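You operate a simulated robot arm through the tools that you are given. There is no shell and no other tool.

You run a simulated robot arm. Do the job below in one go: nothing can be reset, and whatever is moved stays where it is left.

Task
Change the terminal panel to 5 A: top caps loose, upper links down, middle caps tight.
Fine: leave the source's output off.

Only the result counts: the job must be done as asked and must still hold three seconds after the hand-in. Knocking over, shifting, dropping, spilling or breaking anything else fails it. Lids that push on must go on centred and level and be pressed home; caps that screw on are set level and turned clockwise until they are tight.

Robot
A 6-joint arm with a two-finger parallel gripper, fixed in place. Base frame: the origin is on the floor under the middle of its stand, x ahead of it, y to its left, z up. Readings come in mm, rad, newtons and seconds.
With the tool pointing down near the work surface it reaches from about 260 to 640 mm from the base axis. Its first joint turns from -2.007 to 2.007 rad. Payload 3.43 kg.
The TCP is the grasp point between the finger pads, 34 mm short of the fingertips. In the tool frame z runs along the fingers and y along their closing line. Largest opening 128 mm; finger width 24, thickness 12; the body of the gripper, 48 by 130 mm, starts 96 mm behind the TCP.
Orientation is that of the tool frame in the base frame, as a unit quaternion [x, y, z, w]. With the fingers straight down and closing along the base's y, the tool's x points along the base's -x, its y along +y and its z along -z.

Tools
- The arm moves only by the tool send_rows. Its argument "increments" is text: rows parted by semicolons, each of 7 numbers parted by spaces: the closure, from 0 (fully open) to 1 (shut), then the shift along the base's x, y, z in m, then the turn, a rotation vector about the base's x, y, z in rad. In form: hand tx ty tz rx ry rz; .... A call has 1 to 20 rows; each row shifts and turns the commanded pose from where the row before left it. Rows are played at 5 a second. More than 50 mm and 0.15 rad between two rows, or a gripper value outside its range, and nothing of the call is played. Where a pose cannot be reached the arm comes as near as it can. A force on the tool above 40 N (or 10 N above the force at the start of the call, whichever is more), or a blocked arm, ends the call early, and 0.2 s more pass. The fingers move at their own pace (about 153 mm/s each) and stop on an object; they squeeze with about 26 N. The grip force told is the motor's: it shows also when the fingers shut on nothing. Time passes only in rows, and 0.2 s behind the last, so rows that do not move let the fingers close. The reply holds the time, the measured pose of the TCP, the force on the tool along the base axes, the opening and the grip force, in the units named above and with some noise, with the torque about the TCP (base axes, N m) and any sound that the robot's microphone picked up, and new pictures: "pictures" is both (left out), scene, wrist or none.
- Cameras (640 x 400 px; columns grow to the right, rows downward): "scene" is fixed at [50.3, 648.8, 1332.6]; the picture's right is [-0.67, -0.74, 0.00], its down [-0.54, 0.49, -0.69] and it looks along [0.51, -0.46, -0.73] (base axes); focal length 304 px, centre (320, 200). "wrist" rides on the gripper at [76, -11, -160] in the tool frame; the picture's right is [0.15, 0.99, 0.00], its down [-0.88, 0.13, -0.46] and it looks along [-0.45, 0.07, 0.89] (tool axes); focal length 234 px, centre (320, 200).
- slide_trunk(by): slides the trunk up (or, below 0, down) by that many mm; the arm rides with it, the base frame stays. It gives what a move gives, with no picture.
- probe_pixels(camera, pixels): for up to 12 pixels [column, row] of the newest picture of that camera ("zoom" is the newest enlarged one), the place [x, y, z] in the base frame of the surface seen there, good to about 2 mm. It takes no simulated time.
- close_up(camera, box): a new picture of the part [left, top, right, bottom] of that camera's present view, enlarged. It takes no simulated time.
- hand_in(): hands the job in; it is judged then, once.

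Open the gripper and draw the arm clear of the work before you hand the job in, unless the task says otherwise.

The tools are called as a command line: name --argument value ..., lists and objects as JSON in quotes. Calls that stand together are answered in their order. send_rows: Moves the arm, as the interface text tells. Its arguments: {"type":"object","properties":{"increments":{"type":"string"},"pictures":{"type":"string","enum":["both","scene","wrist","none"]}},"required":["increments"]} The other tools are called the same way: slide_trunk (by) moves the trunk up or down; probe_pixels (camera, pixels) gives the place of the surface under pixels of a picture; close_up (camera, box) takes an enlarged picture of a part of a camera's view; hand_in () hands the job in.

At the start:

```text
clock: 0.0
ee_pos: [198.6, 335.1, 1101.7]
ee_rot: [0.001, 1.0, 0.0, 0.0]
wrist_force: [0.7, -0.4, 0.5]
torque: [0.0, 0.0, 0.03]
gripper_width: 127.8
grasp_force: 0.1
trunk travel left (down, up): [-850.0, 140.0]
```

scene: 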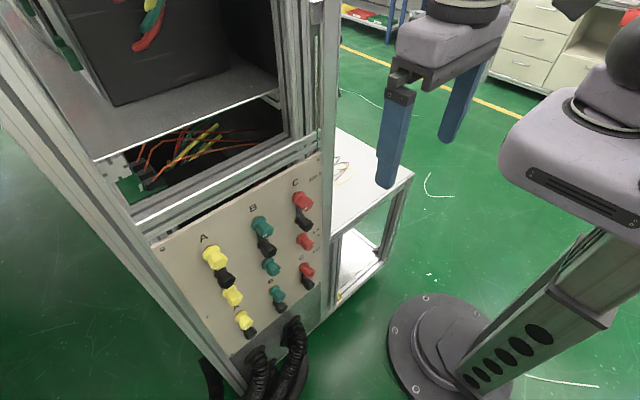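
wrist: 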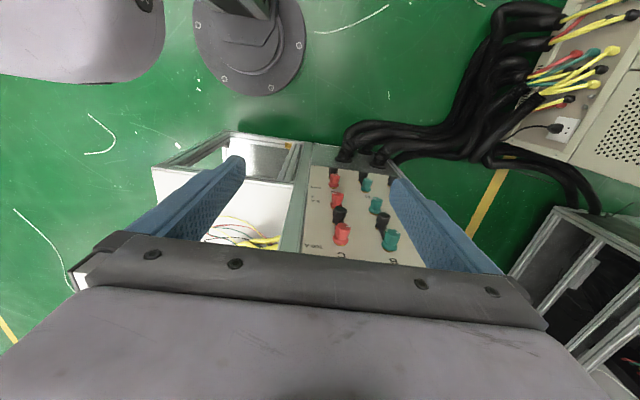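

I see a terminal panel with columns A, B and C at about (160-325, 160-350) in the scene picture. I'll enlarge it to read the labels and see the links.

close_up --camera "scene" --box '[150, 150, 340, 360]'

close_up --camera "wrist" --box '[290, 140, 430, 270]'

```text
1.90 times, centred on (245, 255) of scene
```

zoom: 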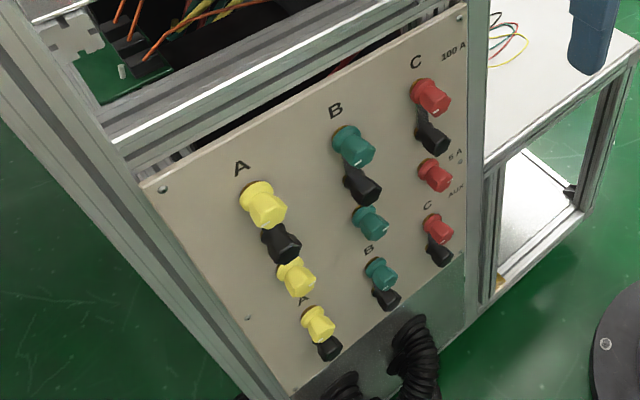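

```text
3.08 times, centred on (360, 205) of wrist
```

zoom: 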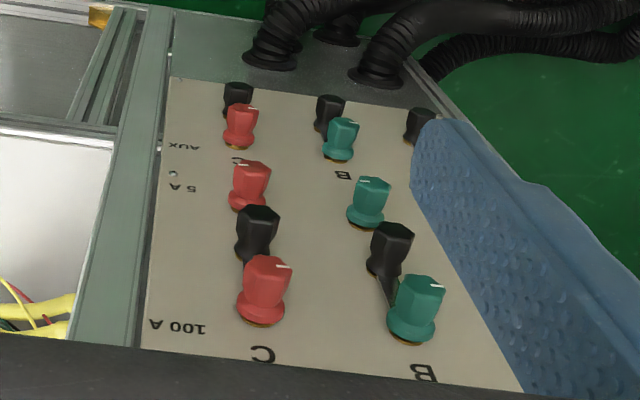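

The rows read 100 A (top), 5 A (middle) and AUX (lower), with links between the black posts and the top caps. I'll probe the panel and caps to get their geometry.

close_up --camera "scene" --box '[190, 180, 330, 270]'

probe_pixels --camera "scene" --pixels '[[165, 255], [230, 350], [318, 160], [240, 230], [280, 200], [215, 257], [225, 278], [233, 297], [262, 227], [302, 200], [306, 240], [262, 300]]'

```text
4.44 times, centred on (260, 225) of scene
```

zoom: 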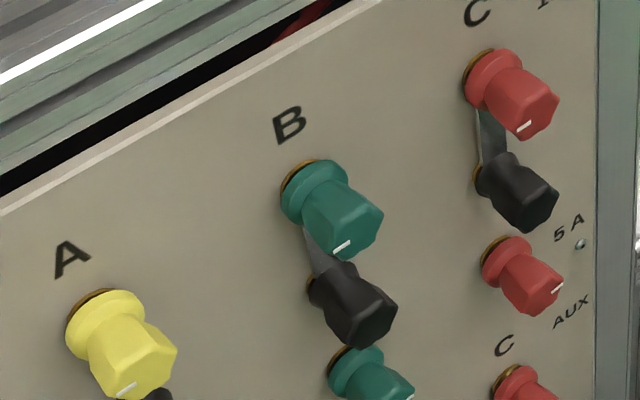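

```text
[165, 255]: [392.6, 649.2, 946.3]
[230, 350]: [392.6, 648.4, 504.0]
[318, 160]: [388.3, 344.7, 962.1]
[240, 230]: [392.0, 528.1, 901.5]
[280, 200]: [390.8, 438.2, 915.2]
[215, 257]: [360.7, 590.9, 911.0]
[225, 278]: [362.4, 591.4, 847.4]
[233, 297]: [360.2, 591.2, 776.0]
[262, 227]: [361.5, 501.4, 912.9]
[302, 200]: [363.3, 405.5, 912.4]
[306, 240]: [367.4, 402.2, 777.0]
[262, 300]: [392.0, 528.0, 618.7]
```

The panel is a vertical plane at x≈392 facing -x, with columns at y≈590, 500 and 405 and caps about 30 mm deep. I'll probe the robot's body, the black hose and the link edges before planning motion.

probe_pixels --camera "scene" --pixels '[[590, 150], [560, 110], [620, 60], [600, 210], [560, 310], [440, 30], [460, 5], [390, 180], [350, 190], [300, 340], [180, 90], [220, 180]]'

probe_pixels --camera "zoom" --pixels '[[312, 250], [320, 265], [490, 130], [500, 140], [180, 395], [310, 165], [370, 225], [345, 247], [525, 128], [540, 110], [400, 330], [565, 285]]'

```text
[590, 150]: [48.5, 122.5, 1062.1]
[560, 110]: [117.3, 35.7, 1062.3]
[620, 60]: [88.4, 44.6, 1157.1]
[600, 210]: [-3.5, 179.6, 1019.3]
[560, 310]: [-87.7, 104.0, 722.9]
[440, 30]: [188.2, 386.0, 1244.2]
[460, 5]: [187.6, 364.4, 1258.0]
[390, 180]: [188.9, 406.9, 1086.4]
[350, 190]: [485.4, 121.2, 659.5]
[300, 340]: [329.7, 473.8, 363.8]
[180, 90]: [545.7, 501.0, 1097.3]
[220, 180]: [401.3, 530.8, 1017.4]
```

```text
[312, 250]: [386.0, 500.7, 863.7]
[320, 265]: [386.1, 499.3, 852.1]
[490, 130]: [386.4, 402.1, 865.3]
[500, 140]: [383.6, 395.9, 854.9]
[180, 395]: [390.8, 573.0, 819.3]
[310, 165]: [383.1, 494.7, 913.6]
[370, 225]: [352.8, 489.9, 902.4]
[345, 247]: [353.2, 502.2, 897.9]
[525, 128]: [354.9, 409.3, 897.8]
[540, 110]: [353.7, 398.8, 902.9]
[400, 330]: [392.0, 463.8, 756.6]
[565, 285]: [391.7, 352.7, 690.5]
```

The panel's caps lie at z≈770–910, below the shoulder (platform at z≈1062), and the space around the hanging gripper at (199, 335) is clear. I'll lower the trunk so the arm can point horizontally at the panel.

slide_trunk --by -230

```text
clock: 2.4
ee_pos: [199.7, 335.0, 873.1]
ee_rot: [0.001, 1.0, 0.001, 0.0]
wrist_force: [-0.6, -0.4, 0.4]
torque: [0.0, 0.0, -0.01]
gripper_width: 128.0
grasp_force: 0.0
trunk travel left (down, up): [-620.0, 370.0]
```

Trunk lowered, TCP at (200, 335, 873). I'll now pitch the tool toward +x by 90° while shifting towards y≈500, staying well clear of the panel.

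send_rows --increments "0 0 0.01 -0.002 0 -0.1309 0; 0 0 0.01 -0.002 0 -0.1309 0; 0 0 0.01 -0.002 0 -0.1309 0; 0 0 0.01 -0.002 0 -0.1309 0; 0 0 0.01 -0.002 0 -0.1309 0; 0 0 0.01 -0.002 0 -0.1309 0; 0 0 0.01 -0.002 0 -0.1309 0; 0 0 0.01 -0.002 0 -0.1309 0; 0 0 0.01 -0.002 0 -0.1309 0; 0 0 0.01 -0.002 0 -0.1309 0; 0 0 0.01 -0.002 0 -0.1309 0; 0 0 0.01 -0.002 0 -0.1309 0; 0 0 0 0 0 0 0" --pictures "both"

```text
clock: 5.2
ee_pos: [200.3, 455.2, 848.3]
ee_rot: [-0.001, 0.706, 0.001, 0.708]
wrist_force: [0.8, 0.3, -0.5]
torque: [-0.04, 0.0, -0.01]
gripper_width: 128.0
grasp_force: 0.1
trunk travel left (down, up): [-620.0, 370.0]
```

scene: 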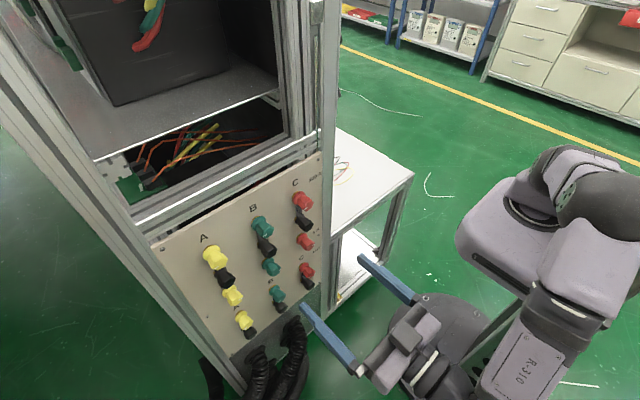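
wrist: 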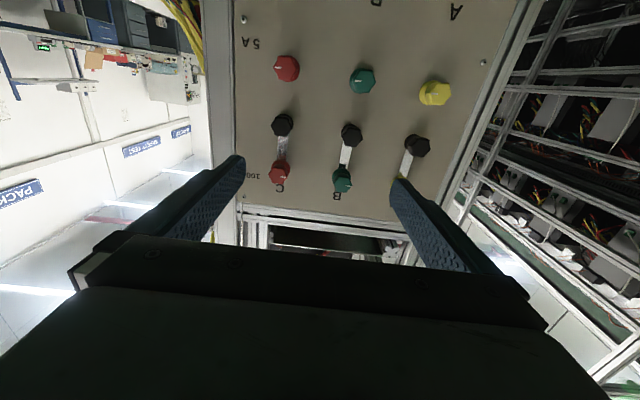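

The tool now faces the panel; the wrist picture shows it inverted (5 A caps at row ~70-90, black posts at ~125-145, 100 A caps at ~170). I'll zoom in on links and cap marks.

close_up --camera "wrist" --box '[230, 40, 390, 210]'

probe_pixels --camera "wrist" --pixels '[[287, 68], [362, 80], [435, 93], [283, 124], [351, 134], [417, 145], [281, 172], [344, 181], [280, 145], [347, 155], [406, 165], [300, 130]]'

```text
2.35 times, centred on (310, 125) of wrist
```

zoom: 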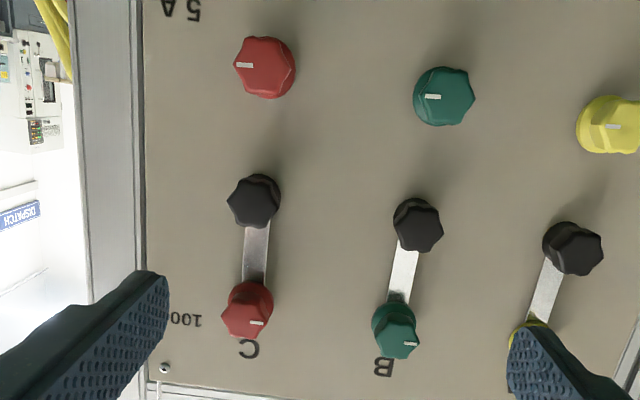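

```text
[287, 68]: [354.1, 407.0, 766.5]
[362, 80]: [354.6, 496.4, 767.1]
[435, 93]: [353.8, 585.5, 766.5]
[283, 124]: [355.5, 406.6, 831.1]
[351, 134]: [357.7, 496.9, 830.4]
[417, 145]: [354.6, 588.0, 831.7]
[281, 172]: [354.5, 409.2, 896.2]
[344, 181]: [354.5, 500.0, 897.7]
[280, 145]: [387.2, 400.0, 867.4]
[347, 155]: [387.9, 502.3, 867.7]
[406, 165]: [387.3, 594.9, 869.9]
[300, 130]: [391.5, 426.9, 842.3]
```

Caps sit at z≈897 (100 A), 831 (black), 767 (5 A) with links at x≈387. I'll take tight close-ups of a top cap and a middle cap from both cameras to see gaps under the collars and fork shape.

close_up --camera "scene" --box '[245, 208, 285, 250]'

close_up --camera "scene" --box '[250, 250, 290, 280]'

close_up --camera "wrist" --box '[325, 120, 375, 200]'

close_up --camera "wrist" --box '[335, 55, 390, 110]'

```text
9.52 times, centred on (265, 229) of scene
```

zoom: 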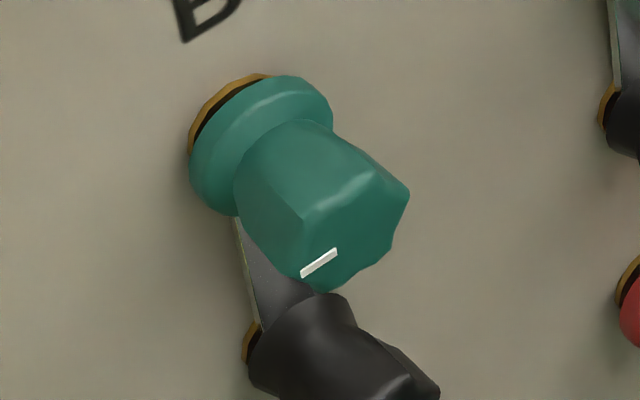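

```text
13.33 times, centred on (270, 265) of scene
```

zoom: 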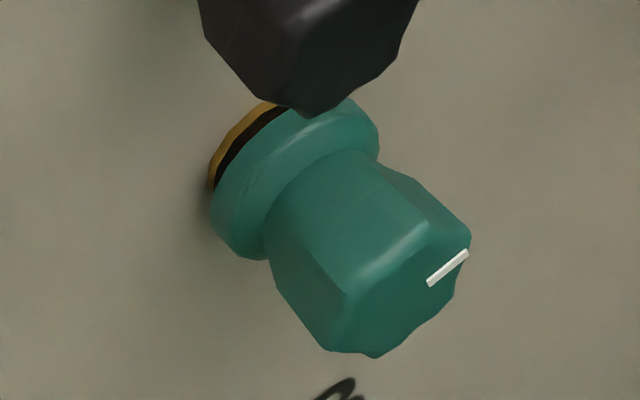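

```text
5.00 times, centred on (350, 160) of wrist
```

zoom: 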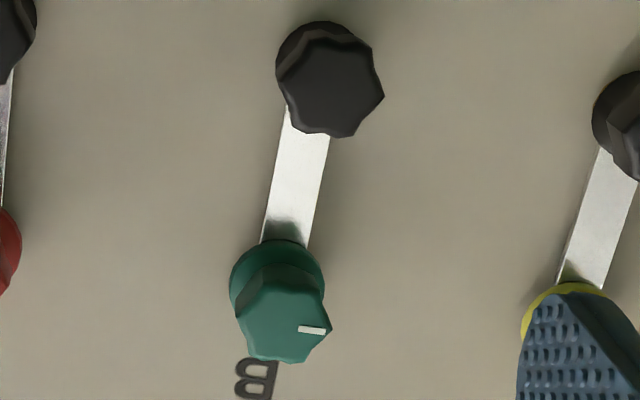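

```text
7.27 times, centred on (362, 82) of wrist
```

zoom: 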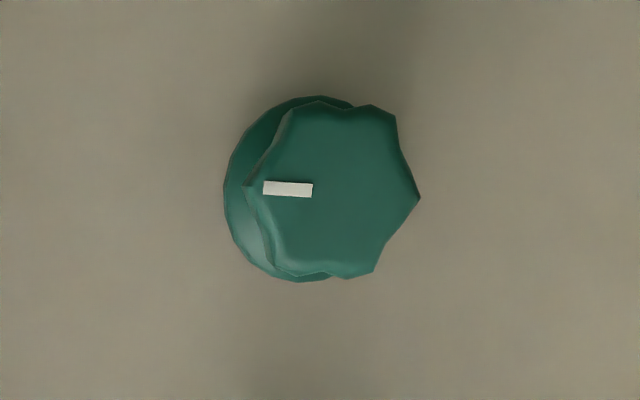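

The caps are six-lobed heads on a wider collar, with the link in the gap behind the collar. I'll probe around the 5 A green cap face in the newest zoom to get its axis and size.

probe_pixels --camera "zoom" --pixels '[[250, 187], [415, 198], [322, 106], [380, 110], [275, 265], [370, 270], [335, 190], [230, 190], [285, 280], [290, 120], [400, 150], [385, 235]]'

```text
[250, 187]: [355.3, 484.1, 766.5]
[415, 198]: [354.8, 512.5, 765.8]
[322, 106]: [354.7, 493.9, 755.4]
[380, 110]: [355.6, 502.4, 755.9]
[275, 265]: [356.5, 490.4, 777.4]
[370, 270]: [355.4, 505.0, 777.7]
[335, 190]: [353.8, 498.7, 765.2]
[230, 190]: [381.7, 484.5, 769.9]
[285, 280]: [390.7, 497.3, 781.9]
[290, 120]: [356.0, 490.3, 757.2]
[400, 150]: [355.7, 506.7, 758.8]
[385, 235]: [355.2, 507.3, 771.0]
```

5 A green cap axis ≈ (y 498.3, z 766.5), lobe radius ≈14 mm, face at x≈354. I'll measure the top green cap similarly.

close_up --camera "wrist" --box '[325, 160, 365, 200]'

```text
10.00 times, centred on (345, 180) of wrist
```

zoom: 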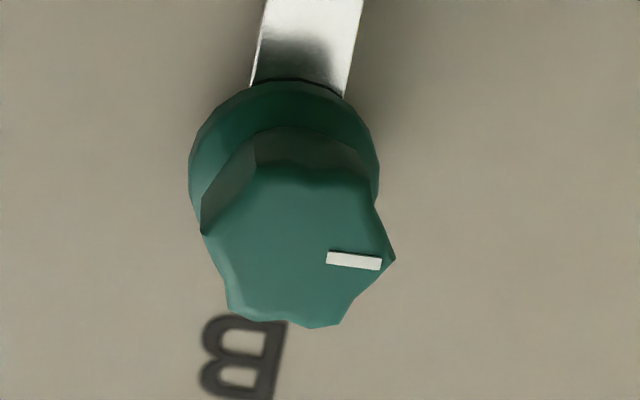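

The top green cap's head spans (203,235) to (393,260) with its mark pointing to +y. I'll probe its lobes, collar and the link.

probe_pixels --camera "zoom" --pixels '[[208, 238], [388, 260], [260, 172], [368, 182], [235, 310], [335, 322], [298, 250], [195, 170], [285, 90], [372, 160], [270, 30], [345, 40]]'

```text
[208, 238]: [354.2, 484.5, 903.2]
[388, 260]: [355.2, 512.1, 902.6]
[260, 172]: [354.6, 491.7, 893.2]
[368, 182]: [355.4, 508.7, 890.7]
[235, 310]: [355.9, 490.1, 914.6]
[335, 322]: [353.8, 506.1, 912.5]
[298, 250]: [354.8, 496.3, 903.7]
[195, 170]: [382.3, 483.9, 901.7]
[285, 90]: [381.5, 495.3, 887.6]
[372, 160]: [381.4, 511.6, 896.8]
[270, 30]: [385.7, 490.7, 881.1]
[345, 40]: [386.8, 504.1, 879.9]
```

Top green cap axis ≈ (498.3, 902.8), collar front x≈380, link at x≈386. I'll partly close to ~48 mm, rotate the tool +90° about x (jaws across flats, vertical) and move in front of this cap at x=290, staying 30 mm off it.

send_rows --increments "0.62 0.008 0.0039 0.005 0.1428 0 0; 0.62 0.008 0.0039 0.005 0.1428 0 0; 0.62 0.008 0.0039 0.005 0.1428 0 0; 0.62 0.008 0.0039 0.005 0.1428 0 0; 0.62 0.008 0.0039 0.005 0.1428 0 0; 0.62 0.008 0.0039 0.005 0.1428 0 0; 0.62 0.008 0.0039 0.005 0.1428 0 0; 0.62 0.008 0.0039 0.005 0.1428 0 0; 0.62 0.008 0.0039 0.005 0.1428 0 0; 0.62 0.008 0.0039 0.005 0.1428 0 0; 0.62 0.008 0.0039 0.005 0.1428 0 0; 0.62 0 0 0 0 0 0" --pictures "both"

```text
clock: 7.8
ee_pos: [271.4, 599.1, 944.8]
ee_rot: [0.468, 0.538, 0.46, 0.529]
wrist_force: [0.3, 0.4, -0.2]
torque: [-0.01, 0.02, -0.01]
gripper_width: 48.4
grasp_force: 0.1
out of reach, approached as far as the arm can: row 4, 5, 6, 7, 8, 9, 10, 11
trunk travel left (down, up): [-620.0, 370.0]
```

scene: 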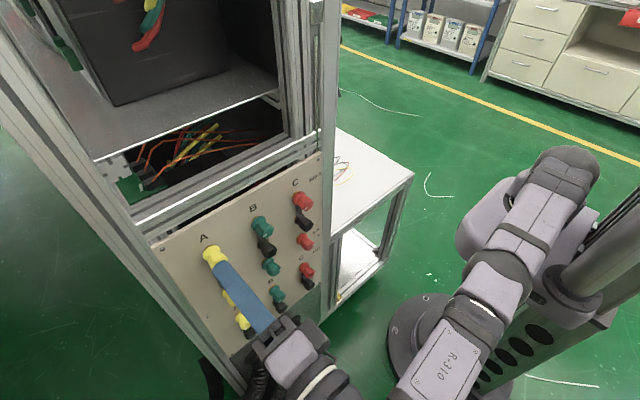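
wrist: 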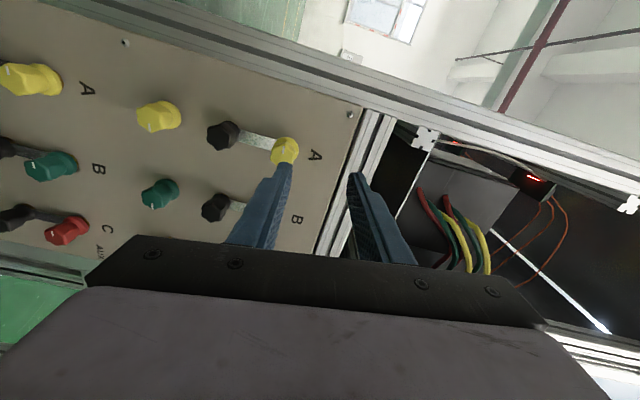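

The arm ran out of reach as the roll went past about +0.5 rad and drifted to (271, 599, 945), with tips still ~50 mm off the caps. I'll roll back to 0 while retreating in x to see which roll range works.

send_rows --increments "0.62 -0.005 0 0 -0.1428 0 0; 0.62 -0.005 0 0 -0.1428 0 0; 0.62 -0.005 0 0 -0.1428 0 0; 0.62 -0.005 0 0 -0.1428 0 0; 0.62 -0.005 0 0 -0.1428 0 0; 0.62 -0.005 0 0 -0.1428 0 0; 0.62 -0.005 0 0 -0.1428 0 0; 0.62 -0.005 0 0 -0.1428 0 0; 0.62 0 0 0 -0.1428 0 0; 0.62 0 0 0 -0.1428 0 0; 0.62 0 0 0 -0.1428 0 0; 0.62 0 0 0 0 0 0" --pictures "both"

```text
clock: 10.4
ee_pos: [230.3, 595.9, 944.1]
ee_rot: [-0.044, 0.706, -0.056, 0.705]
wrist_force: [-0.3, -0.1, 0.3]
torque: [-0.01, -0.02, -0.02]
gripper_width: 48.7
grasp_force: 0.1
out of reach, approached as far as the arm can: row 7
trunk travel left (down, up): [-620.0, 370.0]
```

scene: 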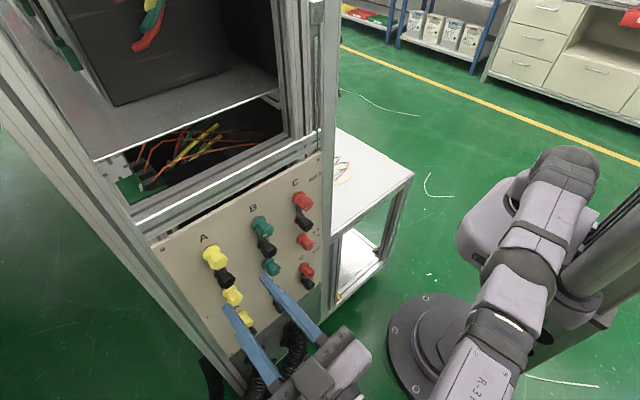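
wrist: 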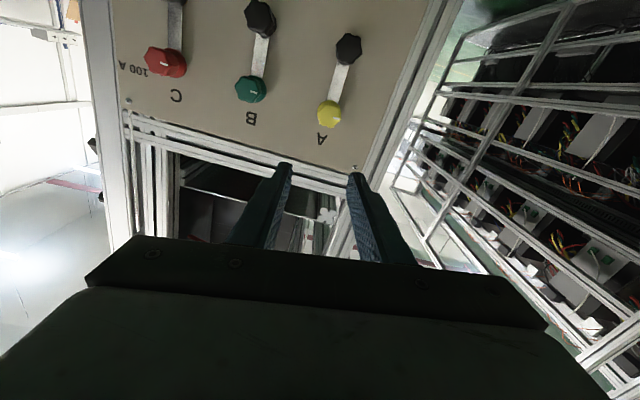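

The roll is back near zero, with the TCP at (230, 596, 944) and slightly tilted. I'll probe the arm's links in the scene view to understand its configuration before choosing a better trunk height.

probe_pixels --camera "scene" --pixels '[[570, 170], [540, 215], [510, 250], [500, 300], [470, 370], [340, 360], [420, 395], [600, 230], [480, 240], [315, 390], [525, 205], [440, 395]]'

close_up --camera "scene" --box '[220, 140, 640, 400]'

```text
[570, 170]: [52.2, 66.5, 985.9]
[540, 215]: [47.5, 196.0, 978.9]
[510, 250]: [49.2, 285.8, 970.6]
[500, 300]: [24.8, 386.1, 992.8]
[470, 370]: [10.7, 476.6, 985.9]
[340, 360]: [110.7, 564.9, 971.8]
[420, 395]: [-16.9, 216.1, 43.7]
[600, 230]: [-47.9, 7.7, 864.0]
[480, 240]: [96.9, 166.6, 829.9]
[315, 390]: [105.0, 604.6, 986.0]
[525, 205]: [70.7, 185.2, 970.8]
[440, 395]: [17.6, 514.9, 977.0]
```

```text
1.52 times, centred on (430, 270) of scene
```

zoom: 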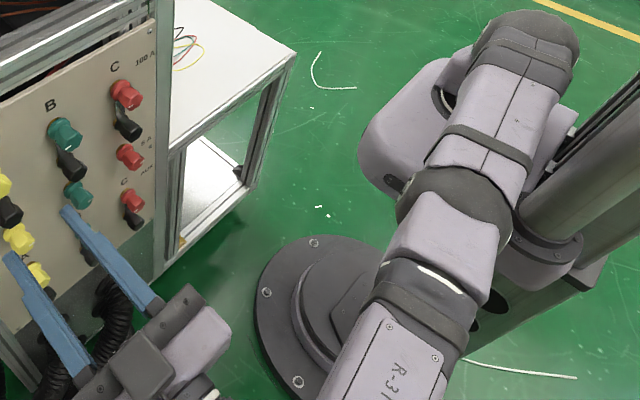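

The arm is stretched along +y; positive roll hits a joint limit (current roll ≈ -0.14 rad). I'll move back to in front of the green column at x≈230 and try rolling in the negative direction instead.

send_rows --increments "0.62 0 -0.0244 -0.0103 0 0 0.017; 0.62 0 -0.0244 -0.0103 0 0 0; 0.62 0 -0.0244 -0.0103 0 0 0; 0.62 0 -0.0244 -0.0103 0 0 0; 0.62 0 0 0 -0.143 0 0; 0.62 0 0 0 -0.143 0 0; 0.62 0 0 0 -0.143 0 0; 0.62 0 0 0 -0.143 0 0; 0.62 0 0 0 -0.143 0 0; 0.62 0 0 0 -0.143 0 0; 0.62 0 0 0 -0.143 0 0; 0.62 0 0 0 -0.143 0 0; 0.62 0 0 0 -0.143 0 0; 0.62 0 0 0 -0.143 0 0; 0.62 0 0 0 0 0 0" --pictures "both"

```text
clock: 13.6
ee_pos: [220.6, 592.7, 907.1]
ee_rot: [-0.499, 0.501, -0.5, 0.5]
wrist_force: [-0.1, -0.4, 0.0]
torque: [-0.02, 0.02, -0.02]
gripper_width: 48.4
grasp_force: 0.1
out of reach, approached as far as the arm can: row 1, 2, 3, 4
trunk travel left (down, up): [-620.0, 370.0]
```

scene: 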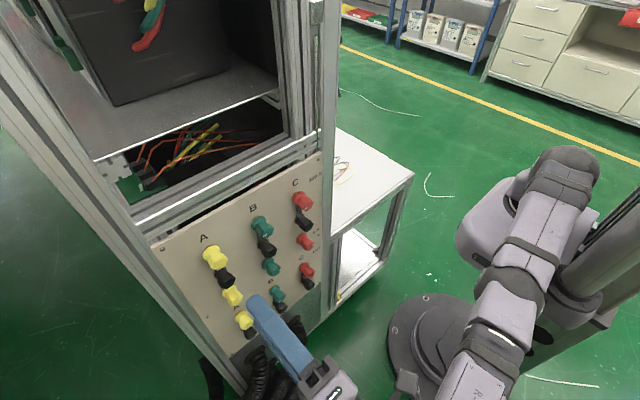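
wrist: 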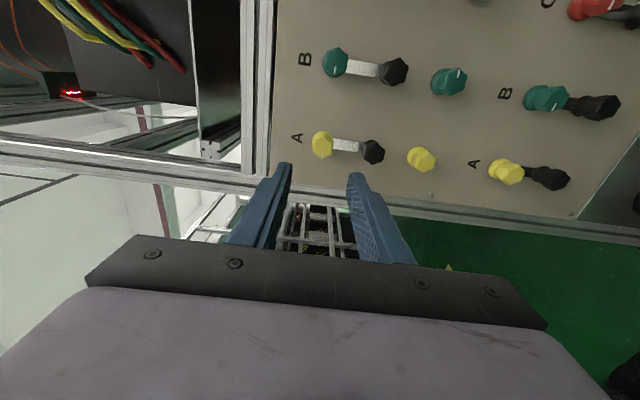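

With roll -90° the orientation is exact, but the -y steps were reported out of reach (arm looks stretched straight along +y). I'll test small -y steps from here to see whether the elbow will fold.

send_rows --increments "0.62 0 -0.02 0 0 0 0; 0.62 0 -0.02 0 0 0 0; 0.62 0 -0.02 0 0 0 0; 0.62 0 0 0 0 0 0" --pictures "none"

```text
clock: 14.6
ee_pos: [220.8, 592.9, 907.7]
ee_rot: [-0.498, 0.503, -0.498, 0.5]
wrist_force: [-0.2, 0.7, -0.3]
torque: [-0.02, -0.02, 0.0]
gripper_width: 48.6
grasp_force: 0.0
out of reach, approached as far as the arm can: row 1, 2, 3
trunk travel left (down, up): [-620.0, 370.0]
```

No motion toward -y at this height. I'll try lowering toward z≈850 and x≈200 (where the pose was reachable before) together with small -y steps.

send_rows --increments "0.62 -0.005 0 -0.02 0 0 0; 0.62 -0.005 0 -0.02 0 0 0; 0.62 -0.005 0 -0.02 0 0 0; 0.62 0 -0.02 0 0 0 0; 0.62 0 -0.02 0 0 0 0; 0.62 0 -0.02 0 0 0 0; 0.62 0 0 0 0 0 0" --pictures "scene"

```text
clock: 16.2
ee_pos: [194.2, 579.7, 838.4]
ee_rot: [-0.5, 0.501, -0.5, 0.499]
wrist_force: [-0.4, -0.4, 0.2]
torque: [0.0, -0.01, 0.01]
gripper_width: 48.7
grasp_force: 0.0
out of reach, approached as far as the arm can: row 3, 4, 5, 6
trunk travel left (down, up): [-620.0, 370.0]
```

scene: 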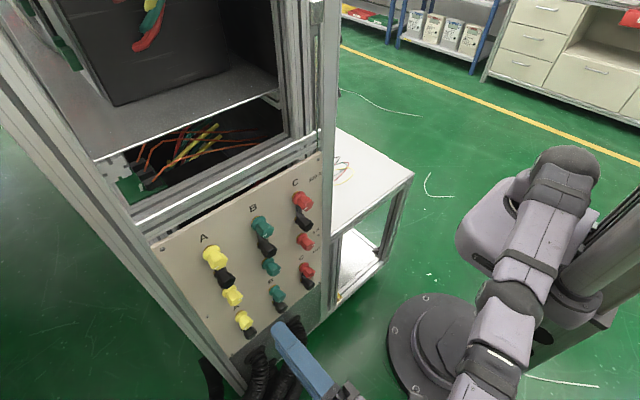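

The TCP follows a sphere of constant reach, so the elbow is stuck straight. I'll try moving up in combination with -y to let the elbow bend.

send_rows --increments "0.62 0 0 0.03 0 0 0; 0.62 0 0 0.03 0 0 0; 0.62 0 -0.02 0.02 0 0 0; 0.62 0 -0.02 0.02 0 0 0; 0.62 0 -0.02 0 0 0 0; 0.62 0 -0.02 0 0 0 0; 0.62 0 0 0 0 0 0" --pictures "none"

```text
clock: 17.8
ee_pos: [174.4, 585.5, 936.0]
ee_rot: [-0.499, 0.502, -0.499, 0.5]
wrist_force: [-0.4, 0.5, -0.5]
torque: [0.01, 0.02, 0.01]
gripper_width: 48.6
grasp_force: 0.1
out of reach, approached as far as the arm can: row 1, 2, 3, 4, 5, 6
trunk travel left (down, up): [-620.0, 370.0]
```

Still blocked at y≈585. I'll look closely at the arm's joints in the scene view to identify its configuration.

send_rows --increments "0.62 0 0 0 0 0 0" --pictures "both"

close_up --camera "scene" --box '[360, 130, 640, 400]'

```text
clock: 18.2
ee_pos: [175.4, 584.9, 936.8]
ee_rot: [-0.5, 0.501, -0.5, 0.499]
wrist_force: [-0.7, -0.5, 0.2]
torque: [-0.03, -0.02, 0.04]
gripper_width: 48.7
grasp_force: 0.0
trunk travel left (down, up): [-620.0, 370.0]
```

scene: 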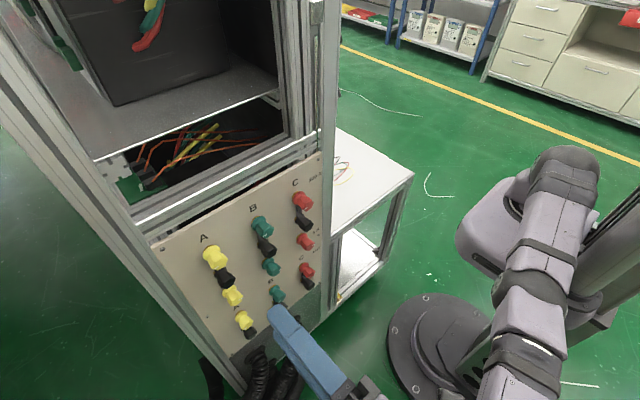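
wrist: 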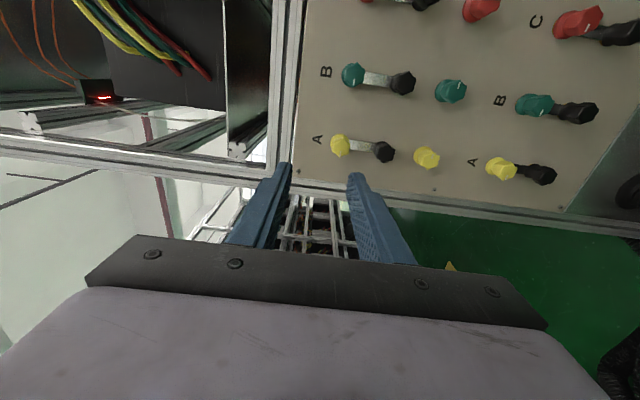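

```text
1.48 times, centred on (500, 265) of scene
```

zoom: 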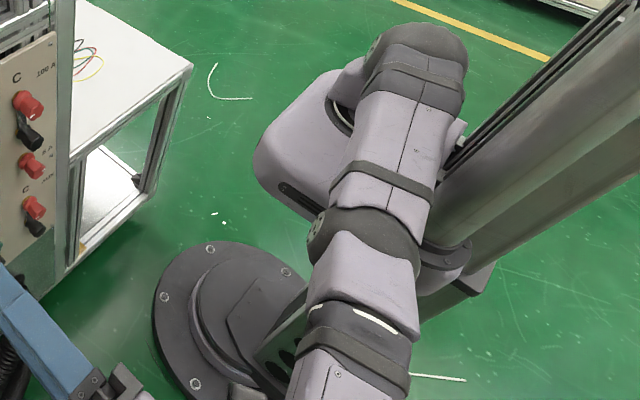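

The arm is stretched straight (forearm-roll type wrist), so inward moves get stuck. I'll go down in an arc slightly inside the reach sphere, which should bend the elbow the permitted way.

send_rows --increments "0.62 0 -0.002 -0.03 0 0 0; 0.62 0 -0.004 -0.03 0 0 0; 0.62 0 -0.006 -0.03 0 0 0; 0.62 0 -0.008 -0.03 0 0 0; 0.62 0 -0.012 -0.03 0 0 0; 0.62 0 -0.016 -0.03 0 0 0; 0.62 0 -0.02 -0.02 0 0 0; 0.62 0 -0.02 0 0 0 0; 0.62 0 0 0 0 0 0" --pictures "scene"

```text
clock: 20.2
ee_pos: [165.4, 540.1, 721.9]
ee_rot: [-0.499, 0.502, -0.5, 0.5]
wrist_force: [0.0, -0.3, 0.4]
torque: [0.0, 0.01, 0.0]
gripper_width: 48.7
grasp_force: 0.1
out of reach, approached as far as the arm can: row 4, 5, 6, 7, 8
trunk travel left (down, up): [-620.0, 370.0]
```

scene: 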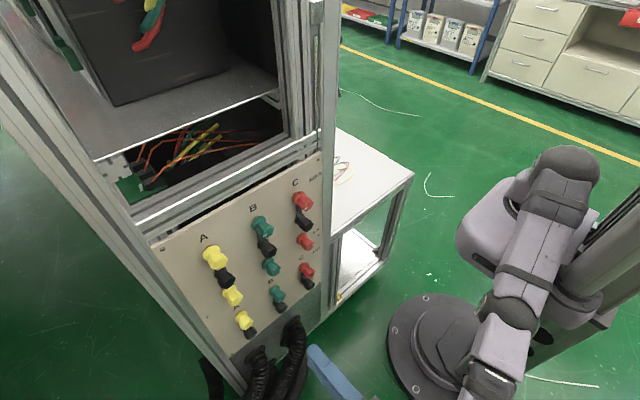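

Still constrained. I'll probe the arm's surface along its length in the current pose to determine whether the elbow is bent.

close_up --camera "scene" --box '[360, 130, 640, 400]'

probe_pixels --camera "scene" --pixels '[[580, 160], [570, 180], [555, 210], [540, 240], [525, 270], [515, 300], [505, 330], [490, 370], [485, 395], [535, 300], [340, 380], [570, 200]]'

```text
1.48 times, centred on (500, 265) of scene
```

zoom: 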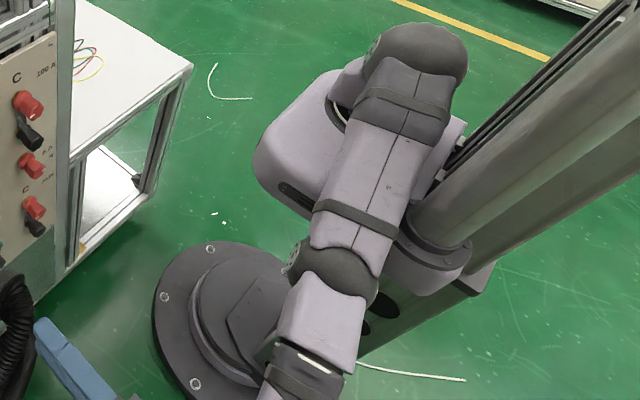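

```text
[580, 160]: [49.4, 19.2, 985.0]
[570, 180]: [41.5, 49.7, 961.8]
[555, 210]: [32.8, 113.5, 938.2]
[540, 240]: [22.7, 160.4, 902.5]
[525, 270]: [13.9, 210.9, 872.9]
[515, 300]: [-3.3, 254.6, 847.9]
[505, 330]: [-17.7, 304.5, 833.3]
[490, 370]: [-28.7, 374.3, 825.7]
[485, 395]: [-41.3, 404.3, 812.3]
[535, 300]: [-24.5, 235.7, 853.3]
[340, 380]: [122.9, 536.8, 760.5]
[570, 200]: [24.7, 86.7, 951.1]
```

The ridge slopes (upper arm -29°, forearm -13.5°) show the elbow is hyper-extended to its stop. I'll push outward to pass through straight, then move down tangentially so it bends the usual (elbow-up) way, then pull in.

send_rows --increments "0.62 0 0.015 -0.006 0 0 0; 0.62 0 0.015 -0.006 0 0 0; 0.62 0 -0.010 -0.03 0 0 0; 0.62 0 -0.013 -0.03 0 0 0; 0.62 0 -0.016 -0.02 0 0 0; 0.62 0 -0.02 0 0 0 0; 0.62 0 -0.02 0 0 0 0; 0.62 0 -0.02 0 0 0 0; 0.62 0 0 0 0 0 0" --pictures "scene"

```text
clock: 22.4
ee_pos: [169.5, 495.5, 636.9]
ee_rot: [-0.483, 0.525, -0.491, 0.5]
wrist_force: [0.4, -0.5, 0.2]
torque: [0.01, 0.02, 0.01]
gripper_width: 48.9
grasp_force: 0.0
out of reach, approached as far as the arm can: row 1, 2, 6, 7, 8
trunk travel left (down, up): [-620.0, 370.0]
stopped in row 9: the arm was blocked; the commanded pose is now the measured one
```

scene: 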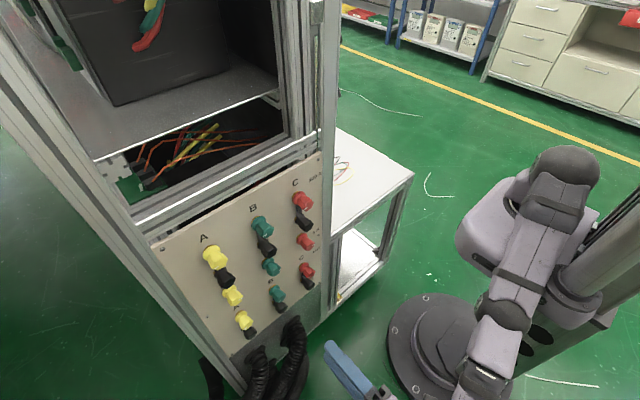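

The arm reports being blocked at (170, 496, 637), probably against its own platform. I'll probe the arm profile before moving up again.

close_up --camera "scene" --box '[360, 130, 640, 400]'

probe_pixels --camera "scene" --pixels '[[580, 160], [567, 185], [550, 215], [535, 245], [520, 275], [505, 310], [498, 335], [490, 360], [480, 380], [475, 395], [375, 390], [480, 240]]'

```text
1.48 times, centred on (500, 265) of scene
```

zoom: 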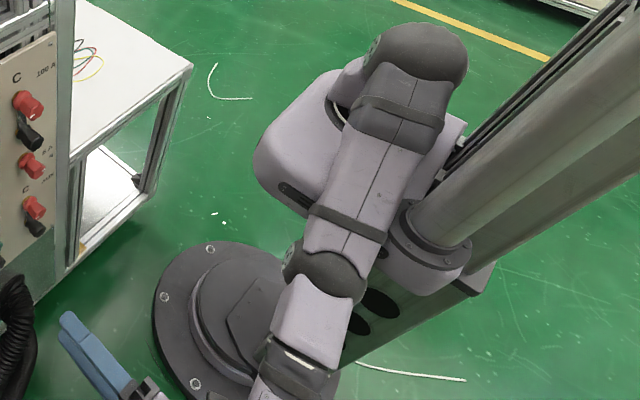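

```text
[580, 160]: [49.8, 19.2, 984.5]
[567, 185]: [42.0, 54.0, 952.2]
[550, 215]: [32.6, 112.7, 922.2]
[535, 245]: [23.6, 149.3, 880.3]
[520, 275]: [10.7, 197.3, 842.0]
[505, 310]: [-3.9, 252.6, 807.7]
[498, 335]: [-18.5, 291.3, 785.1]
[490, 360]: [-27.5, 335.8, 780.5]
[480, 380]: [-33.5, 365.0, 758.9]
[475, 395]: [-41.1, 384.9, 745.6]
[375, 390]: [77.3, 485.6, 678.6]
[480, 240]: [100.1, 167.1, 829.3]
```

The elbow is still hyper-extended about 12° and the upper arm is low over the platform. I'll raise the arm along its reach sphere back above horizontal (with orientation correction), clear of everything.

send_rows --increments "0.62 0.002 0.018 0.045 0 0 0; 0.62 0.004 0.016 0.045 -0.051 -0.017 0.033; 0.62 0.006 0.015 0.045 0 0 0; 0.62 0.006 0.011 0.045 0 0 0; 0.62 0.006 0.008 0.045 0 0 0; 0.62 0.006 0.004 0.045 0 0 0; 0.62 0.006 0.001 0.045 0 0 0; 0.62 0.006 -0.002 0.045 0 0 0; 0.62 0.006 -0.006 0.045 0 0 0; 0.62 0 0 0 0 0 0" --pictures "none"

```text
clock: 24.6
ee_pos: [208.8, 586.1, 1035.2]
ee_rot: [0.501, -0.497, 0.501, -0.501]
wrist_force: [-0.8, -0.2, -0.1]
torque: [-0.03, -0.02, 0.0]
gripper_width: 48.5
grasp_force: 0.1
out of reach, approached as far as the arm can: row 1, 2, 3, 5, 7
trunk travel left (down, up): [-620.0, 370.0]
```

Back up at (209, 586, 1035). Now I'll push outward to straighten the elbow, then sweep down tangentially in big steps and gradually pull inward.

send_rows --increments "0.62 0 0.025 0.004 0 0 0; 0.62 0 0.025 0.004 0 0 0; 0.62 0 0.008 -0.045 0 0 0; 0.62 0 0.004 -0.048 0 0 0; 0.62 0 0.002 -0.048 0 0 0; 0.62 0 -0.006 -0.048 0 0 0; 0.62 0 -0.012 -0.048 0 0 0; 0.62 0 -0.02 -0.02 0 0 0; 0.62 0 -0.02 0 0 0 0; 0.62 0 0 0 0 0 0" --pictures "scene"

```text
clock: 26.8
ee_pos: [209.5, 567.5, 770.5]
ee_rot: [0.5, -0.498, 0.502, -0.5]
wrist_force: [0.4, 0.3, -0.3]
torque: [0.0, 0.01, -0.01]
gripper_width: 48.7
grasp_force: 0.0
out of reach, approached as far as the arm can: row 1, 2, 5, 8, 9
trunk travel left (down, up): [-620.0, 370.0]
```

scene: 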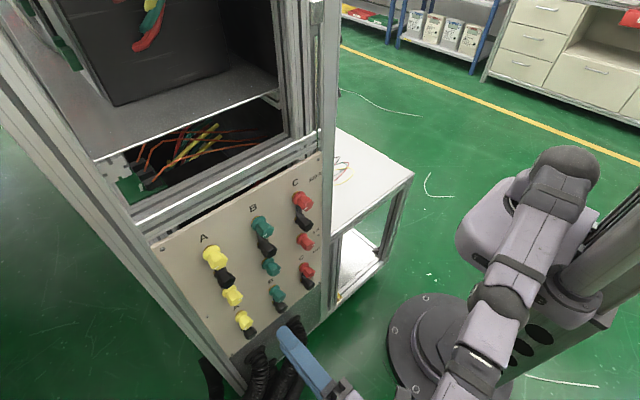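

Still on the hyper-extended side (R≈591). I'll first only push radially outward here and read where full stretch is.

send_rows --increments "0.62 0 0.03 -0.0087 0 0 0; 0.62 0 0.03 -0.0087 0 0 0; 0.62 0 0.03 -0.0087 0 0 0; 0.62 0 0 0 0 0 0" --pictures "scene"

probe_pixels --camera "scene" --pixels '[[580, 160], [570, 180], [555, 210], [540, 240], [525, 270], [515, 300], [500, 330], [485, 365], [475, 395], [330, 380], [345, 365], [480, 240]]'

```text
clock: 27.8
ee_pos: [221.8, 572.0, 772.2]
ee_rot: [-0.501, 0.499, -0.499, 0.501]
wrist_force: [0.3, 0.9, -0.3]
torque: [0.03, 0.0, 0.0]
gripper_width: 48.4
grasp_force: 0.1
out of reach, approached as far as the arm can: row 1, 2, 3
trunk travel left (down, up): [-620.0, 370.0]
```

scene: 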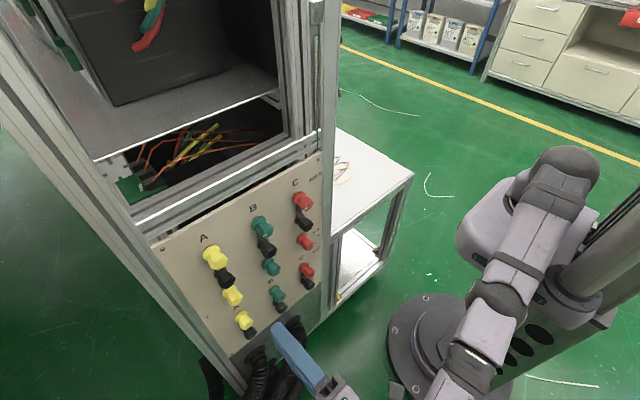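

```text
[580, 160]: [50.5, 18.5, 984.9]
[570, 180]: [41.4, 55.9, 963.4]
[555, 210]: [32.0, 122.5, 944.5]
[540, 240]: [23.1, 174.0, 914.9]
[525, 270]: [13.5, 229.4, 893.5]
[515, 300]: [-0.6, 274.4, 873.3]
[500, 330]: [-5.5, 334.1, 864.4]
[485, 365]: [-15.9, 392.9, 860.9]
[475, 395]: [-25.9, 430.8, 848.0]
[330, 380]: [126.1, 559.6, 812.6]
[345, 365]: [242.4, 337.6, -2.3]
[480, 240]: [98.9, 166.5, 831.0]
```

Even at full stretch the elbow angle barely changes, so roll seems coupled to it. I'll roll further negative (to about -180°) in this free space, then test an inward move.

send_rows --increments "0.62 0 0 0 -0.143 0 0; 0.62 0 0 0 -0.143 0 0; 0.62 0 0 0 -0.143 0 0; 0.62 0 0 0 -0.143 0 0; 0.62 0 0 0 -0.143 0 0; 0.62 0 0 0 -0.143 0 0; 0.62 0 0 0 -0.143 0 0; 0.62 0 0 0 -0.143 0 0; 0.62 0 0 0 -0.143 0 0; 0.62 0 0 0 -0.143 0 0; 0.62 0 0 0 -0.143 0 0; 0.62 0 -0.015 0.004 0 0 0; 0.62 0 -0.015 0.004 0 0 0; 0.62 0 0 0 0 0 0" --pictures "scene"

probe_pixels --camera "scene" --pixels '[[580, 160], [570, 180], [555, 210], [540, 240], [525, 270], [515, 300], [500, 330], [485, 365], [475, 395], [330, 380], [345, 365], [480, 240]]'

```text
clock: 30.8
ee_pos: [216.9, 570.3, 771.5]
ee_rot: [0.708, 0.002, 0.706, 0.002]
wrist_force: [-0.2, -0.1, 0.1]
torque: [0.05, 0.0, 0.01]
gripper_width: 48.5
grasp_force: 0.0
out of reach, approached as far as the arm can: row 12, 13
trunk travel left (down, up): [-620.0, 370.0]
```

scene: 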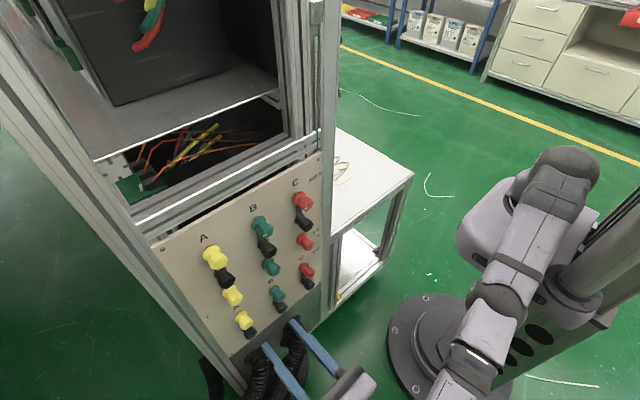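

```text
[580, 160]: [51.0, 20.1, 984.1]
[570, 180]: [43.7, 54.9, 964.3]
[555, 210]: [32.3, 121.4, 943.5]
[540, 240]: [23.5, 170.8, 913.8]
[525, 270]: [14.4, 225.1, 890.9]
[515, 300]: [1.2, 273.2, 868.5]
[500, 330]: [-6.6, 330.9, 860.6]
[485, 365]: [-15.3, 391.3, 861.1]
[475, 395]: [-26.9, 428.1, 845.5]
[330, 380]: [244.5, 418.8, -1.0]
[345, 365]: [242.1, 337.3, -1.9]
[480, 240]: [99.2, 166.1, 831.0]
```

Roll to -180° is done purely by the last joint, with no elbow change. I'll continue rolling negative to find that joint's lower stop, which should force the forearm down and fold the elbow the right way.

send_rows --increments "0.62 0 0 0 -0.15 0 0; 0.62 0 0 0 -0.15 0 0; 0.62 0 0 0 -0.15 0 0; 0.62 0 0 0 -0.15 0 0; 0.62 0 0 0 -0.15 0 0; 0.62 0 0 0 -0.15 0 0; 0.62 0 0 0 -0.15 0 0; 0.62 0 0 0 -0.15 0 0; 0.62 0 0 0 -0.15 0 0; 0.62 0 0 0 -0.15 0 0; 0.62 0 0 0 -0.15 0 0; 0.62 0 0 0 -0.15 0 0" --pictures "none"

```text
clock: 33.4
ee_pos: [217.1, 571.4, 770.5]
ee_rot: [0.44, 0.554, 0.437, 0.556]
wrist_force: [1.2, -0.4, -0.6]
torque: [0.04, -0.02, -0.01]
gripper_width: 48.6
grasp_force: 0.1
trunk travel left (down, up): [-620.0, 370.0]
```

No stop yet (roll ≈ -283°). I'll now combine outward stretch with negative roll, which near the straight elbow shares motion into the elbow, then pull inward.

send_rows --increments "0.62 0 0.03 -0.0087 -0.15 0 0; 0.62 0 0.03 -0.0087 -0.15 0 0; 0.62 0 0.03 -0.0087 -0.15 0 0; 0.62 0 0.03 -0.0087 -0.15 0 0; 0.62 0 0.03 -0.0087 -0.15 0 0; 0.62 0 -0.02 0.0058 -0.15 0 0; 0.62 0 -0.02 0.0058 -0.15 0 0; 0.62 0 -0.02 0.0058 -0.15 0 0; 0.62 0 -0.02 0.0058 0 0 0; 0.62 0 0 0 0 0 0" --pictures "scene"

```text
clock: 35.6
ee_pos: [260.6, 302.7, 727.6]
ee_rot: [0.05, 0.705, 0.048, 0.706]
wrist_force: [-0.4, -0.4, -0.2]
torque: [0.02, 0.03, 0.01]
gripper_width: 48.9
grasp_force: 0.0
out of reach, approached as far as the arm can: row 1, 2, 3, 4, 5, 6, 7, 8
trunk travel left (down, up): [-620.0, 370.0]
```

scene: 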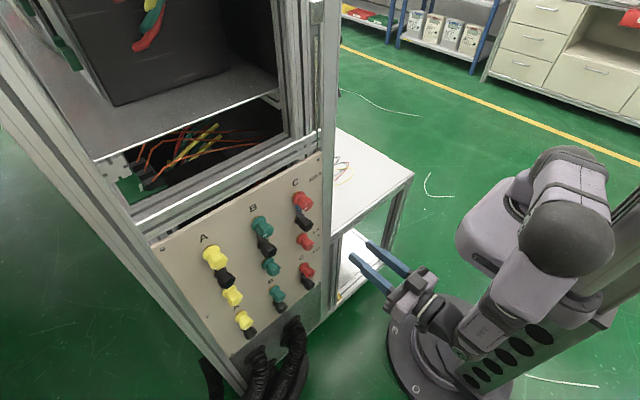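

It folded: the arm is now elbow-up at (261, 303, 728), pointing +x, free of contact. I'll move to in front of the green top cap (y≈498, z≈903) staying at x≈255.

send_rows --increments "0.62 -0.001 0.02 0.018 0 0 0; 0.62 -0.001 0.02 0.018 0 0 0; 0.62 -0.001 0.02 0.018 0 0 0; 0.62 -0.001 0.02 0.018 0 0 0; 0.62 -0.001 0.02 0.018 0 0 0; 0.62 0 0.02 0.018 0 0 0; 0.62 0 0.02 0.018 0 0 0; 0.62 0 0.02 0.018 0 0 0; 0.62 0 0.0195 0.018 0 0 0; 0.62 0 0.016 0.013 0 0 0; 0.62 0 0 0 0 0 0" --pictures "both"

```text
clock: 38.0
ee_pos: [274.5, 299.1, 781.7]
ee_rot: [0.051, 0.704, 0.051, 0.707]
wrist_force: [0.8, -0.5, 0.1]
torque: [0.01, -0.03, -0.02]
gripper_width: 48.8
grasp_force: 0.1
out of reach, approached as far as the arm can: row 1, 2, 3, 4, 5, 6, 7, 8, 9, 10
trunk travel left (down, up): [-620.0, 370.0]
```

scene: 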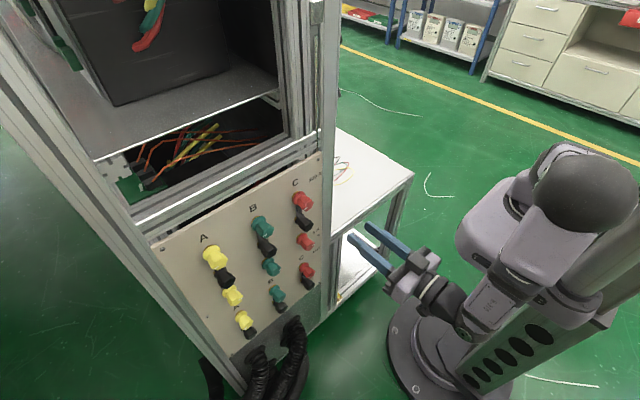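
wrist: 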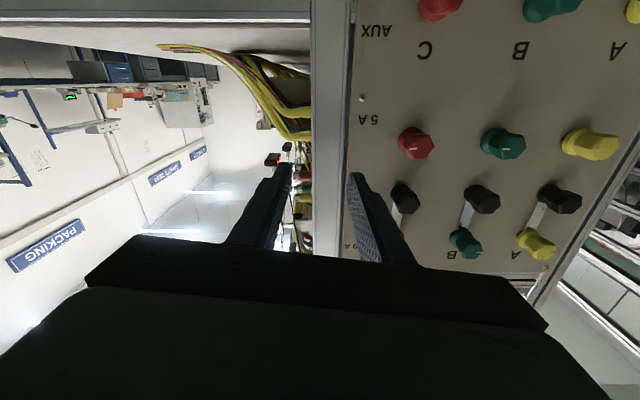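

Now the last joint is at its lower stop (its total range is about 360°), which forces the fold. I'll unroll +2.9 rad here to mid-range before moving again.

send_rows --increments "0.62 0 0 0 0.145 0 0; 0.62 0 0 0 0.145 0 0; 0.62 0 0 0 0.145 0 0; 0.62 0 0 0 0.145 0 0; 0.62 0 0 0 0.145 0 0; 0.62 0 0 0 0.145 0 0; 0.62 0 0 0 0.145 0 0; 0.62 0 0 0 0.145 0 0; 0.62 0 0 0 0.145 0 0; 0.62 0 0 0 0.145 0 0; 0.62 0 0 0 0.145 0 0; 0.62 0 0 0 0.145 0 0; 0.62 0 0 0 0.145 0 0; 0.62 0 0 0 0.145 0 0; 0.62 0 0 0 0.145 0 0; 0.62 0 0 0 0.145 0 0; 0.62 0 0 0 0.145 0 0; 0.62 0 0 0 0.145 0 0; 0.62 0 0 0 0.145 0 0; 0.62 0 0 0 0.145 0 0" --pictures "none"

```text
clock: 42.2
ee_pos: [276.4, 298.3, 781.4]
ee_rot: [0.707, 0.035, 0.705, 0.035]
wrist_force: [-0.1, 0.0, 0.2]
torque: [-0.01, 0.01, 0.02]
gripper_width: 48.4
grasp_force: 0.1
trunk travel left (down, up): [-620.0, 370.0]
```

Rolled to about -186° with no flags. Now I'll move to in front of the green column at x≈260.

send_rows --increments "0.62 -0.002 0.02 0.012 0 0 0; 0.62 -0.002 0.02 0.012 0 0 0; 0.62 -0.002 0.02 0.012 0 0 0; 0.62 -0.002 0.02 0.012 0 0 0; 0.62 -0.002 0.02 0.012 0 0 0; 0.62 -0.002 0.02 0.012 0 0 0; 0.62 -0.002 0.02 0.012 0 0 0; 0.62 -0.002 0.02 0.012 0 0 0; 0.62 0 0.02 0.012 0 0 0; 0.62 0 0.02 0.0134 0 0 0; 0.62 0 0 0 0 0 0" --pictures "both"

```text
clock: 44.6
ee_pos: [259.8, 498.5, 903.0]
ee_rot: [0.707, 0.037, 0.705, 0.034]
wrist_force: [0.5, -0.2, 0.0]
torque: [-0.03, 0.02, -0.02]
gripper_width: 48.3
grasp_force: 0.1
trunk travel left (down, up): [-620.0, 370.0]
```

scene: 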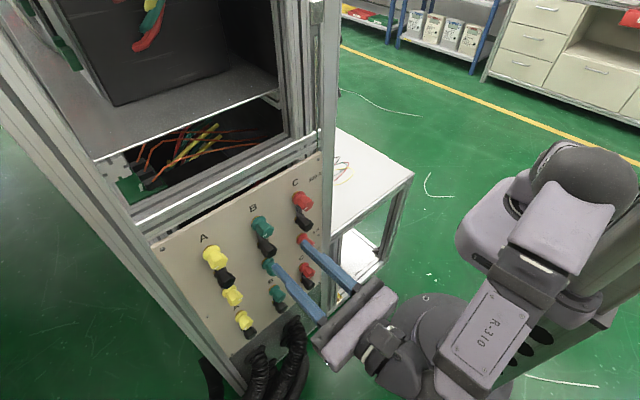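
wrist: 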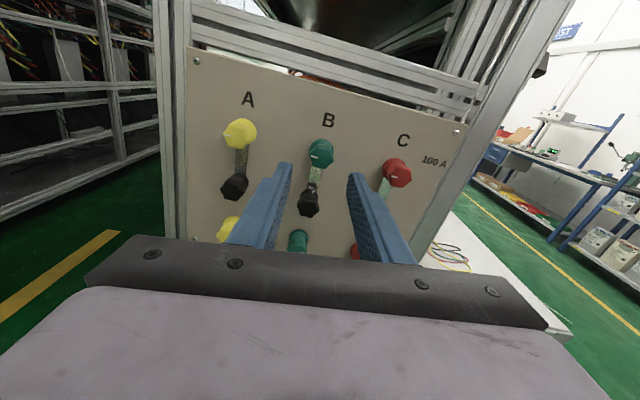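

Positioned exactly in front of the green top cap with an upright wrist view. I'll zoom on the top row and measure the caps' axes.

close_up --camera "wrist" --box '[205, 100, 425, 240]'

probe_pixels --camera "wrist" --pixels '[[240, 134], [227, 133], [256, 134], [320, 154], [309, 154], [332, 156], [397, 174], [385, 172], [411, 175], [308, 205], [235, 186], [240, 160]]'

```text
2.86 times, centred on (315, 170) of wrist
```

zoom: 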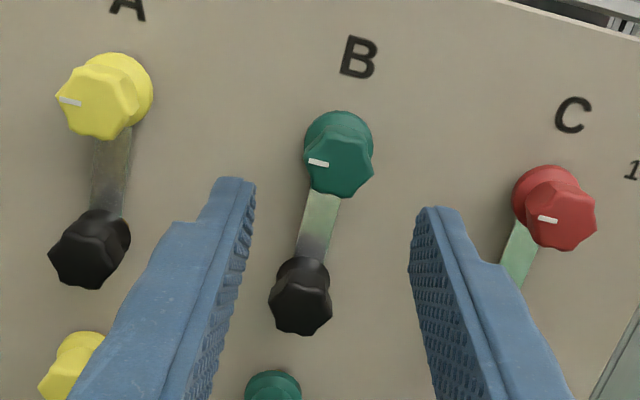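

```text
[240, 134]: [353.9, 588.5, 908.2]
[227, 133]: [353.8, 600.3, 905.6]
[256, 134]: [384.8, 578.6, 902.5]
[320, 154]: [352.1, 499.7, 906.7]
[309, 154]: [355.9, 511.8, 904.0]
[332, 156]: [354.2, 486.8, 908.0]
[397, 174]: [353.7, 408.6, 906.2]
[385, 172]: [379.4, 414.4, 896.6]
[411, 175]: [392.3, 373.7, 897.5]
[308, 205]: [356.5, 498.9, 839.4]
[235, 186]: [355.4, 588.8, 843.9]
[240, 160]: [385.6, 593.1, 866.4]
```

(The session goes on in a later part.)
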